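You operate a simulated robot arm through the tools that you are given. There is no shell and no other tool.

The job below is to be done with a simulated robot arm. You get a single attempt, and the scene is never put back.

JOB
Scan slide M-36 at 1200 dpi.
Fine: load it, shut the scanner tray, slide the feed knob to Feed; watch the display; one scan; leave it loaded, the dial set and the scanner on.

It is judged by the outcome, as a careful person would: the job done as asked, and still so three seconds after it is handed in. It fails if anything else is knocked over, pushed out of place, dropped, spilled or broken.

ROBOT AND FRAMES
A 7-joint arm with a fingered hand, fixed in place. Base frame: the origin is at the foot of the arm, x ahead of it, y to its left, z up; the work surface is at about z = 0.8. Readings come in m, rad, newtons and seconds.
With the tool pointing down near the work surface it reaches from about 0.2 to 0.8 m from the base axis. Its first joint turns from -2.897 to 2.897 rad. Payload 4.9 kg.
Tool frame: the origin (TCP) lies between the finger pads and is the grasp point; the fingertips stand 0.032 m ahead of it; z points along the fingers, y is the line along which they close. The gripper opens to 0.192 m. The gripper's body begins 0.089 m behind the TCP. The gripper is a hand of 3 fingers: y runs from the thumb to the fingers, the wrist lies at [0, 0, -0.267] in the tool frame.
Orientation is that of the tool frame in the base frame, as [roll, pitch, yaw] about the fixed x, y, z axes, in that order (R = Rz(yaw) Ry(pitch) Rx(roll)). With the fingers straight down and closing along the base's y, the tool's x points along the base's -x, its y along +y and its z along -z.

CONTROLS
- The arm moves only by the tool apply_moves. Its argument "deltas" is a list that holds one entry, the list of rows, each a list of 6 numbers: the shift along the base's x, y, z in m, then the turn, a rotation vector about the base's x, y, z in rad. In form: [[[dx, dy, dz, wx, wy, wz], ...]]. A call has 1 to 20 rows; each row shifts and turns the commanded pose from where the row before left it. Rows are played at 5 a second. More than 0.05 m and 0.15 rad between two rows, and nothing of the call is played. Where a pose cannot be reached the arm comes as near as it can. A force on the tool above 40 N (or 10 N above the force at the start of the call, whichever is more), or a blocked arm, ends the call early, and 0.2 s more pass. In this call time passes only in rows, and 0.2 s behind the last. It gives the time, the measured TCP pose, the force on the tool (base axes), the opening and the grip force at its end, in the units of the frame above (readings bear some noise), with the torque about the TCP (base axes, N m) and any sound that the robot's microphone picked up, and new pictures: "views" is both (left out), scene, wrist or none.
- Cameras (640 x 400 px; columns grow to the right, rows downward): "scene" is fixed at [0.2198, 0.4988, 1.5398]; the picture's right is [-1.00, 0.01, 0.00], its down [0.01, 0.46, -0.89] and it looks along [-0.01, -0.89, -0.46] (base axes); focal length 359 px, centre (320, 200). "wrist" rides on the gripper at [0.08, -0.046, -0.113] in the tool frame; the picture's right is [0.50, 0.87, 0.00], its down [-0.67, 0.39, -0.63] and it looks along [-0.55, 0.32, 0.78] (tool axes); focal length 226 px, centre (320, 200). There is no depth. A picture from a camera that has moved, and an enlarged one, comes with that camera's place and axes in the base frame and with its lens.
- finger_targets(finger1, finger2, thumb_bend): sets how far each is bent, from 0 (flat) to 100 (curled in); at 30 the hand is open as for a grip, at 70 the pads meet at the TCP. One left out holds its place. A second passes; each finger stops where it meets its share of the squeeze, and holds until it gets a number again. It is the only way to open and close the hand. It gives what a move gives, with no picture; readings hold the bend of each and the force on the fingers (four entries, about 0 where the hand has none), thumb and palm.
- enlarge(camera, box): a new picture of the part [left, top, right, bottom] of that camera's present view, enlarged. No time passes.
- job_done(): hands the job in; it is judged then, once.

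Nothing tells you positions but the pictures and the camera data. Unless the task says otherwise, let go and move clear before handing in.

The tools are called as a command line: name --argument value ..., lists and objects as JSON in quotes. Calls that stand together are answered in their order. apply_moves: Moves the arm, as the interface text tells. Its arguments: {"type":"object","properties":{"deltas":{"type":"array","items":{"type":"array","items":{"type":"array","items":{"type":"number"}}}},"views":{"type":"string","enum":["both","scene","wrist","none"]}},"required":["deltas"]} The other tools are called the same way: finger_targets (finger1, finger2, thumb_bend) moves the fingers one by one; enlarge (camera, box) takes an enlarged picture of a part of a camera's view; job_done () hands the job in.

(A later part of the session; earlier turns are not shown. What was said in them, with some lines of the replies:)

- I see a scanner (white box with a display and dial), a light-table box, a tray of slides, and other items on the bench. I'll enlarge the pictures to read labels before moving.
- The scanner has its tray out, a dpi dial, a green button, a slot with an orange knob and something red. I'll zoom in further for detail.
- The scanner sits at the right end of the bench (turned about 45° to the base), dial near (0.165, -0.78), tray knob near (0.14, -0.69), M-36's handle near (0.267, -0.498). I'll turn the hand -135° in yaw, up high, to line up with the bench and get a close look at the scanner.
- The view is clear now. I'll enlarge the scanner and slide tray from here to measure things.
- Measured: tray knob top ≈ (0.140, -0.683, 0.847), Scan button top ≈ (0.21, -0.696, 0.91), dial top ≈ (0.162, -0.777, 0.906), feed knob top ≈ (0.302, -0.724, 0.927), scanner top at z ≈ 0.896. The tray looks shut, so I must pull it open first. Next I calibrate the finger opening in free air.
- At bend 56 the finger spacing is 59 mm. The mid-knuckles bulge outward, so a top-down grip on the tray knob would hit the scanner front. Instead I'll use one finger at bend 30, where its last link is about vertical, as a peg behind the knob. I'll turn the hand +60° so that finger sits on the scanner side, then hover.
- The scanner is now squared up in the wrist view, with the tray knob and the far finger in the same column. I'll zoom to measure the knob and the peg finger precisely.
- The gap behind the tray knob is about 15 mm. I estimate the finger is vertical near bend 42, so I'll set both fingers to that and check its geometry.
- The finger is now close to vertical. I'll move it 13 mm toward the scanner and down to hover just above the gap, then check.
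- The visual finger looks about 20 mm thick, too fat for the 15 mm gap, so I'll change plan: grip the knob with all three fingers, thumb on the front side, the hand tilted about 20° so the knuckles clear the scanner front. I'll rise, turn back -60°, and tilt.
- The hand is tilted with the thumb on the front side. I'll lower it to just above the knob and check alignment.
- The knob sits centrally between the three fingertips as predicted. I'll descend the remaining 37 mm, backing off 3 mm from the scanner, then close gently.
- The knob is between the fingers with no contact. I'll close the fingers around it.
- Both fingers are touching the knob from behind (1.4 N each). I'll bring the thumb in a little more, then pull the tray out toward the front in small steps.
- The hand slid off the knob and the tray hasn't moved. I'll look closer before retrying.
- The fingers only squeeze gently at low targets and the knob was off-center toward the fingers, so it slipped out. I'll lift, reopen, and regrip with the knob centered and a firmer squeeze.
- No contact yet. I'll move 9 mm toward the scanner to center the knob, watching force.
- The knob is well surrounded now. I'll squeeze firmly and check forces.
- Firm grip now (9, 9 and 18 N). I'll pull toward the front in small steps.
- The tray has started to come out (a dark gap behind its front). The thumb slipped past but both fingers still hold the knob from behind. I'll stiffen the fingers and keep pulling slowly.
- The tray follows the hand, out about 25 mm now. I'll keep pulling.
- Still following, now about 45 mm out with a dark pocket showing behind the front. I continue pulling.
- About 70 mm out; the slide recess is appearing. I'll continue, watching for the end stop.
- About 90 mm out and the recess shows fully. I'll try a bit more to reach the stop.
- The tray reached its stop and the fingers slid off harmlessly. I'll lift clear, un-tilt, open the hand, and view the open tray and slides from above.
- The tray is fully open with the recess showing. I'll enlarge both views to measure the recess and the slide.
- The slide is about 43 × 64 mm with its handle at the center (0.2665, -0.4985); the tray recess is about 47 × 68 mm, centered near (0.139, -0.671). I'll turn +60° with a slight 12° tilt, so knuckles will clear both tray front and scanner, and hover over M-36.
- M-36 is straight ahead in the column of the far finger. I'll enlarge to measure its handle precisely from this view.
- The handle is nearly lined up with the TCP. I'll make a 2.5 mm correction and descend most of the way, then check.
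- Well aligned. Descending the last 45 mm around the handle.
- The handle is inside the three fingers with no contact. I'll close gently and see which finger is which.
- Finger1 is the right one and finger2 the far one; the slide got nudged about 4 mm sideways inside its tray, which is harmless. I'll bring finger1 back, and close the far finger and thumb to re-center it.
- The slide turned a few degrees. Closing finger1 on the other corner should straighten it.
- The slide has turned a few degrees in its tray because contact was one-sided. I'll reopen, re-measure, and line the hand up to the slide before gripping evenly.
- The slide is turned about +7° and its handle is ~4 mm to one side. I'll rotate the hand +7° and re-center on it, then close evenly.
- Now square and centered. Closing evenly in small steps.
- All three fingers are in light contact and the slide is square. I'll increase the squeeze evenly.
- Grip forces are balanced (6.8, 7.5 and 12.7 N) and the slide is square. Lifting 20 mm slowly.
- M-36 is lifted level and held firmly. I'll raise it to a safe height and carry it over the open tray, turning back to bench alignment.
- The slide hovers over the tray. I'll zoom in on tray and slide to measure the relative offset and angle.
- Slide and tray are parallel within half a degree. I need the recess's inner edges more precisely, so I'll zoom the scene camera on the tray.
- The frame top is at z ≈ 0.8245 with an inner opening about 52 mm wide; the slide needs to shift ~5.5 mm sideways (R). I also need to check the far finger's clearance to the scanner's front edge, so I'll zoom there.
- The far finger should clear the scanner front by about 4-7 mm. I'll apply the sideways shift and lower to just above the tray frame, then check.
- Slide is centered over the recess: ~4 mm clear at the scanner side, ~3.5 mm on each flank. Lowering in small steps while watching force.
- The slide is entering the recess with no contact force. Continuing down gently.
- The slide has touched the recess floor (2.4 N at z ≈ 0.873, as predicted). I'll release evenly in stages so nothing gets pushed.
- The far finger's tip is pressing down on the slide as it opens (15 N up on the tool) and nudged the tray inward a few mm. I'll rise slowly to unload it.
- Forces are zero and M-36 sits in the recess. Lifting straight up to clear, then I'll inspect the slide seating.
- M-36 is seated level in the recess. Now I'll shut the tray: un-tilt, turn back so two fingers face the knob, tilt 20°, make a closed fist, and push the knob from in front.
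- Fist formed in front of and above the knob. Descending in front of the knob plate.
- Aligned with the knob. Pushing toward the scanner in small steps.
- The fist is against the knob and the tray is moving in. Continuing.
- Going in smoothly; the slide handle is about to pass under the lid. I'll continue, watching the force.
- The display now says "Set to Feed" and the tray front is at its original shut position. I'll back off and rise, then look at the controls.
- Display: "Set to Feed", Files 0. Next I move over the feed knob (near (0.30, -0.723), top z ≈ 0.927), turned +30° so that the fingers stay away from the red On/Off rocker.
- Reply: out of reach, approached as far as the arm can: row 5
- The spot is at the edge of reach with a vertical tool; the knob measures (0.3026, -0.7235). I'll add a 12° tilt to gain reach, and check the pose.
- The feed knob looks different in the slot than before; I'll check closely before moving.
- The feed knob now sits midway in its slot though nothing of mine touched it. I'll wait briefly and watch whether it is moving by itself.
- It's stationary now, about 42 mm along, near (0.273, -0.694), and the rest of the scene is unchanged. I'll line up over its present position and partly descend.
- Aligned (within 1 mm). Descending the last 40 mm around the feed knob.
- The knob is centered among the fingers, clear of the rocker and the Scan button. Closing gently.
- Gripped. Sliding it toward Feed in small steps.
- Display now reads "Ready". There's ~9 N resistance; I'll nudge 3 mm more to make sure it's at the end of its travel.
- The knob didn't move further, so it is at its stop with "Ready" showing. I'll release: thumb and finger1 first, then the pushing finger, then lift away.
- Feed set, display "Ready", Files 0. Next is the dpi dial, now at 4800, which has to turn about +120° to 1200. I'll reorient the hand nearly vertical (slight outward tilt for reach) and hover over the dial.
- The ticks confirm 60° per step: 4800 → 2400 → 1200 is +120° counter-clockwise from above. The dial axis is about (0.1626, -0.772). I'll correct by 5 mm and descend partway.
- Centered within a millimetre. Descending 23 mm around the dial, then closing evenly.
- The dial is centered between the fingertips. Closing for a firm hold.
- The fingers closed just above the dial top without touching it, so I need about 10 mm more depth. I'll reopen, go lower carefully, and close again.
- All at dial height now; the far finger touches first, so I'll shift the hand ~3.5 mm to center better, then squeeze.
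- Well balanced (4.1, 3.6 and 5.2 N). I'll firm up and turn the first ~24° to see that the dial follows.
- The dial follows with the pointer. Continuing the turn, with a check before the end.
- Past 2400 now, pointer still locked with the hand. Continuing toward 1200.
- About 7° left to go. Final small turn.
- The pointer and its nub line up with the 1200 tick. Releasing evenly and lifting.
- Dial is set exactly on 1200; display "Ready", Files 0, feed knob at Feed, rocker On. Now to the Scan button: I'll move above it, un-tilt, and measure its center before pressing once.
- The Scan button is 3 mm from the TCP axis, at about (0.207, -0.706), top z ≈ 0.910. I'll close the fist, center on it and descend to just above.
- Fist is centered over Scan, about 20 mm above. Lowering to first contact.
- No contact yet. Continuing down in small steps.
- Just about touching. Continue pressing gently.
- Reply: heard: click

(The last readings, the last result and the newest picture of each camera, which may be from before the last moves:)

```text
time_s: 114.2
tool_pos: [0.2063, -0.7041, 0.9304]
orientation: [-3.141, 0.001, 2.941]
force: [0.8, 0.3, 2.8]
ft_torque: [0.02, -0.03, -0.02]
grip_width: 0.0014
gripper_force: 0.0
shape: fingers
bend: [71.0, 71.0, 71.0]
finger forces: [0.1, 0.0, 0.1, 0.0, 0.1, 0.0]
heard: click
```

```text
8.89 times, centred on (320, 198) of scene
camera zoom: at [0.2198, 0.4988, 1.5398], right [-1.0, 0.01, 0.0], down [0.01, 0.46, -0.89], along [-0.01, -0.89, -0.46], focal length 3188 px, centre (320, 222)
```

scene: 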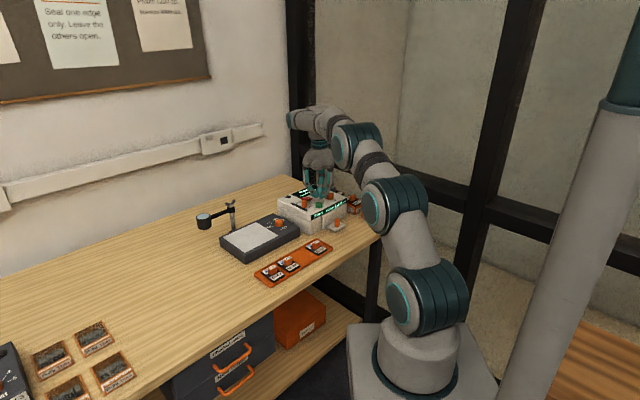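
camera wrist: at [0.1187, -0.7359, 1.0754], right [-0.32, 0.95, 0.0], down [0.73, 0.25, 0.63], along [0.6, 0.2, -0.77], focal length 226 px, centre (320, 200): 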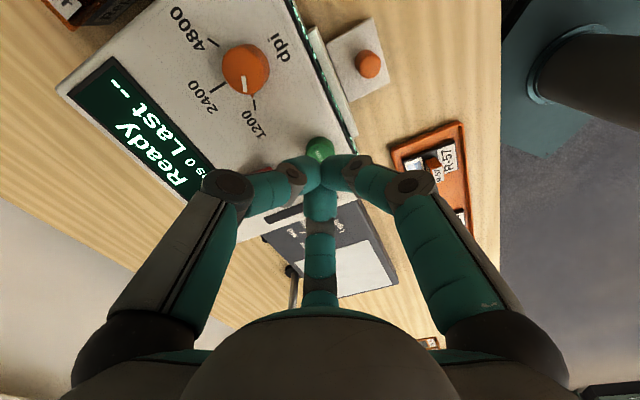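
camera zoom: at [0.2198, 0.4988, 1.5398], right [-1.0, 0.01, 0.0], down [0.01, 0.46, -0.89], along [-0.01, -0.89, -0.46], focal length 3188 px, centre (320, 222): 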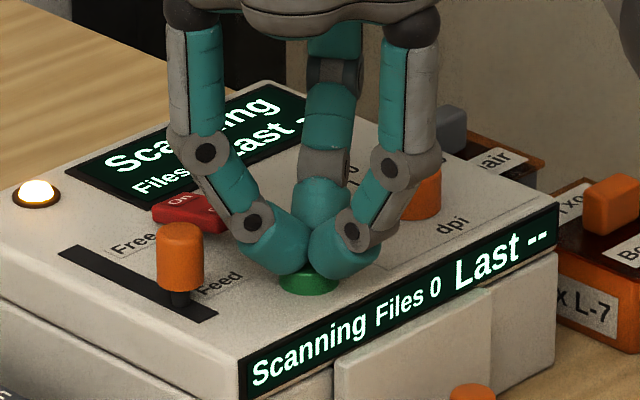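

A click was heard and the display shows "Scanning" with the lamp lit. I'll lift off straight up and watch the display.

apply_moves --deltas '[[[0, 0, 0.01, 0, 0, 0], [0, 0, 0.03, 0, 0, 0], [0, 0, 0.04, 0, 0, 0], [0, 0, 0.04, 0, 0, 0], [0, 0, 0, 0, 0, 0]]]'

enlarge --camera "scene" --box '[275, 175, 355, 235]'

```text
time_s: 115.4
tool_pos: [0.2069, -0.7037, 1.0521]
orientation: [-3.141, 0.001, 2.942]
force: [0.0, -0.4, 0.6]
ft_torque: [0.0, 0.02, -0.03]
grip_width: 0.0016
gripper_force: 0.1
shape: fingers
bend: [71.0, 71.0, 71.0]
finger forces: [0.0, 0.1, 0.0, 0.0, 0.0, 0.1]
camera wrist: at [0.1203, -0.7337, 1.1653], right [-0.32, 0.95, 0.0], down [0.73, 0.25, 0.63], along [0.6, 0.2, -0.77], focal length 226 px, centre (320, 200)
```

scene: 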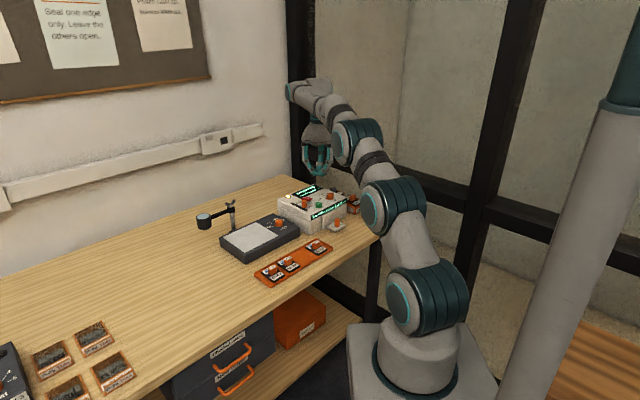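
wrist: 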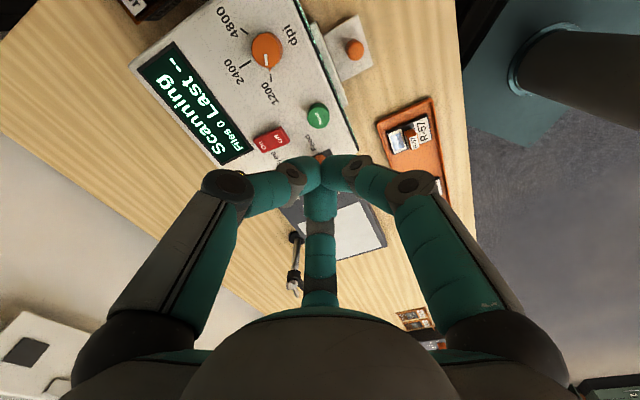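

```text
6.67 times, centred on (315, 205) of scene
camera zoom: at [0.2198, 0.4988, 1.5398], right [-1.0, 0.01, 0.0], down [0.01, 0.46, -0.89], along [-0.01, -0.89, -0.46], focal length 2391 px, centre (353, 167)
```

zoom: 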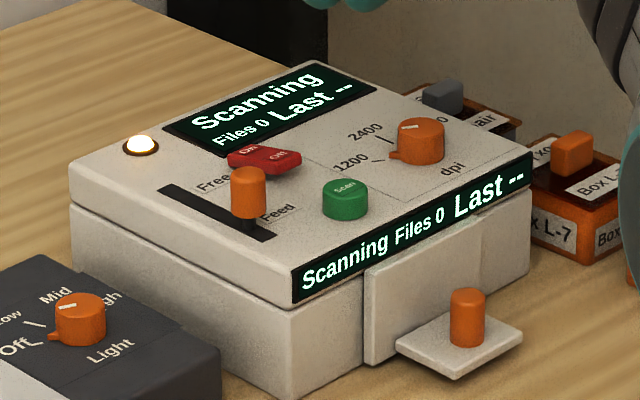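

Clear of the button; scanning under way. I'll retract toward the robot while watching the display.

apply_moves --deltas '[[[-0.01, 0.03, 0.02, 0, 0, 0], [-0.01, 0.03, 0.02, 0, 0, 0], [-0.01, 0.03, 0.01, 0, 0, 0], [-0.01, 0.03, 0.01, 0, 0, 0], [-0.01, 0.03, 0, 0, 0, 0], [0, 0, 0, 0, 0, 0], [0, 0, 0, 0, 0, 0], [0, 0, 0, 0, 0, 0], [0, 0, 0, 0, 0, 0], [0, 0, 0, 0, 0, 0]]]' --views "scene"

enlarge --camera "scene" --box '[275, 175, 355, 235]'

```text
time_s: 117.6
tool_pos: [0.1574, -0.5559, 1.11]
orientation: [3.141, 0.0, 2.943]
force: [-0.6, -0.7, 0.3]
ft_torque: [0.0, 0.01, -0.05]
grip_width: 0.0013
gripper_force: 0.2
shape: fingers
bend: [71.0, 71.0, 71.0]
finger forces: [0.0, 0.0, 0.0, 0.1, 0.0, 0.0]
```

scene: 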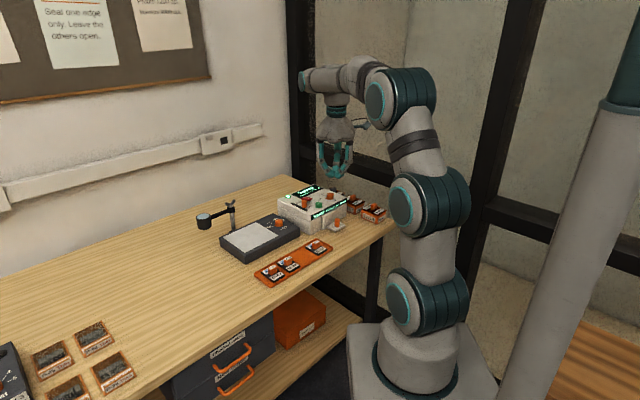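

```text
6.67 times, centred on (315, 205) of scene
camera zoom: at [0.2198, 0.4988, 1.5398], right [-1.0, 0.01, 0.0], down [0.01, 0.46, -0.89], along [-0.01, -0.89, -0.46], focal length 2391 px, centre (353, 167)
```

zoom: 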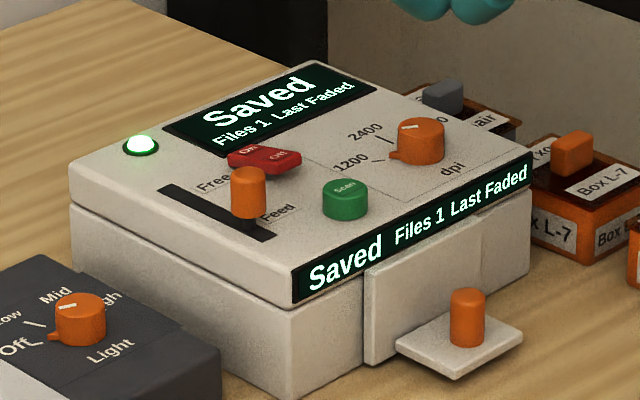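

Display: "Saved, Files 1, Last Faded" — exactly one scan recorded; the dial is at 1200, feed at Feed, tray shut, power on. I'll do a last check of the surroundings before handing in.

enlarge --camera "scene" --box '[240, 170, 400, 290]'

enlarge --camera "scene" --box '[300, 178, 350, 212]'

apply_moves --deltas '[[[0, 0, 0, 0, 0, 0], [0, 0, 0, 0, 0, 0], [0, 0, 0, 0, 0, 0], [0, 0, 0, 0, 0, 0], [0, 0, 0, 0, 0, 0]]]' --views "both"

```text
3.33 times, centred on (320, 230) of scene
camera zoom: at [0.2198, 0.4988, 1.5398], right [-1.0, 0.01, 0.0], down [0.01, 0.46, -0.89], along [-0.01, -0.89, -0.46], focal length 1196 px, centre (320, 100)
```

zoom: 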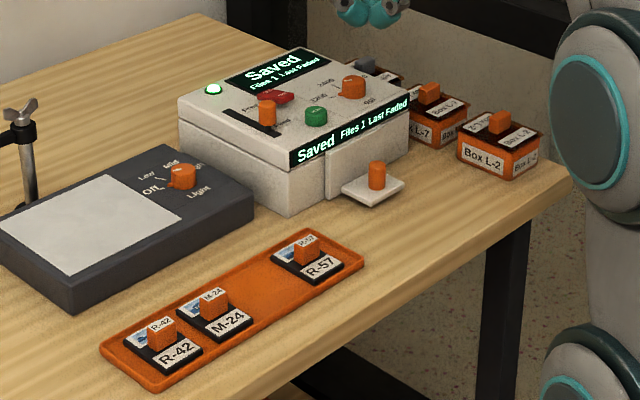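

```text
11.76 times, centred on (325, 195) of scene
camera zoom: at [0.2198, 0.4988, 1.5398], right [-1.0, 0.01, 0.0], down [0.01, 0.46, -0.89], along [-0.01, -0.89, -0.46], focal length 4220 px, centre (261, 259)
```

zoom: 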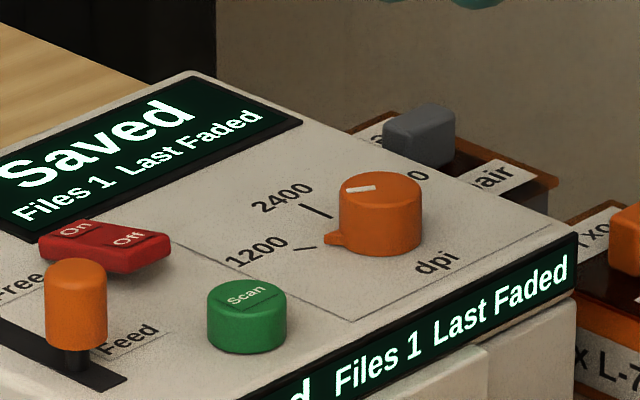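

```text
time_s: 118.8
tool_pos: [0.1579, -0.5568, 1.1091]
orientation: [3.14, 0.0, 2.94]
force: [-0.9, 0.1, -0.2]
ft_torque: [0.01, 0.03, -0.02]
grip_width: 0.0014
gripper_force: 0.0
shape: fingers
bend: [71.0, 71.0, 71.0]
finger forces: [0.0, 0.0, 0.0, 0.0, 0.1, 0.0]
camera wrist: at [0.07, -0.5863, 1.2228], right [-0.32, 0.95, 0.0], down [0.73, 0.25, 0.63], along [0.6, 0.2, -0.77], focal length 226 px, centre (320, 200)
```

scene: 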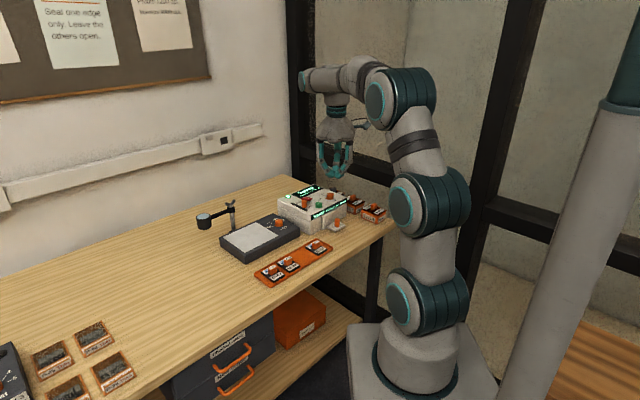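
wrist: 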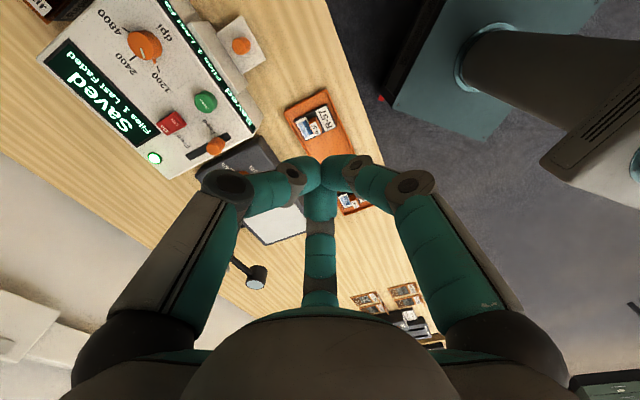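

One scan of M-36 at 1200 dpi is saved: the display reads "Saved, Files 1, Last Faded". The slide is still loaded with the tray shut, the knob is at Feed, the dial is at 1200 and the scanner is on. Nothing else has been disturbed and the arm is clear, so I'm handing in.

job_done

```text
The job is handed in.
```

Slide M-36 was scanned once at 1200 dpi, and the scanner display reads "Saved, Files 1, Last Faded".

- **How it was left:** The slide is still loaded with the tray shut. The feed knob is at Feed, the dial is on 1200 and the scanner is on. The arm is clear of the bench.
- **"Last Faded":** I don't know what this means. It could describe the slide's picture or the quality of the scan. You asked for one scan, so I did not repeat it.
- **Feed knob:** While I was lining up over it, the knob moved about halfway towards Feed, and I saw no sign of the arm touching it. I then slid it the rest of the way to its stop, and the display went to "Ready" before I scanned.
- **Small nudges:** M-36 shifted and turned a few degrees in its slide tray while I was gripping it. The scanner tray also moved in a few millimetres as I released the slide, before I shut it.
- **Everything else:** The other slides and boxes looked to be where they were at the start.
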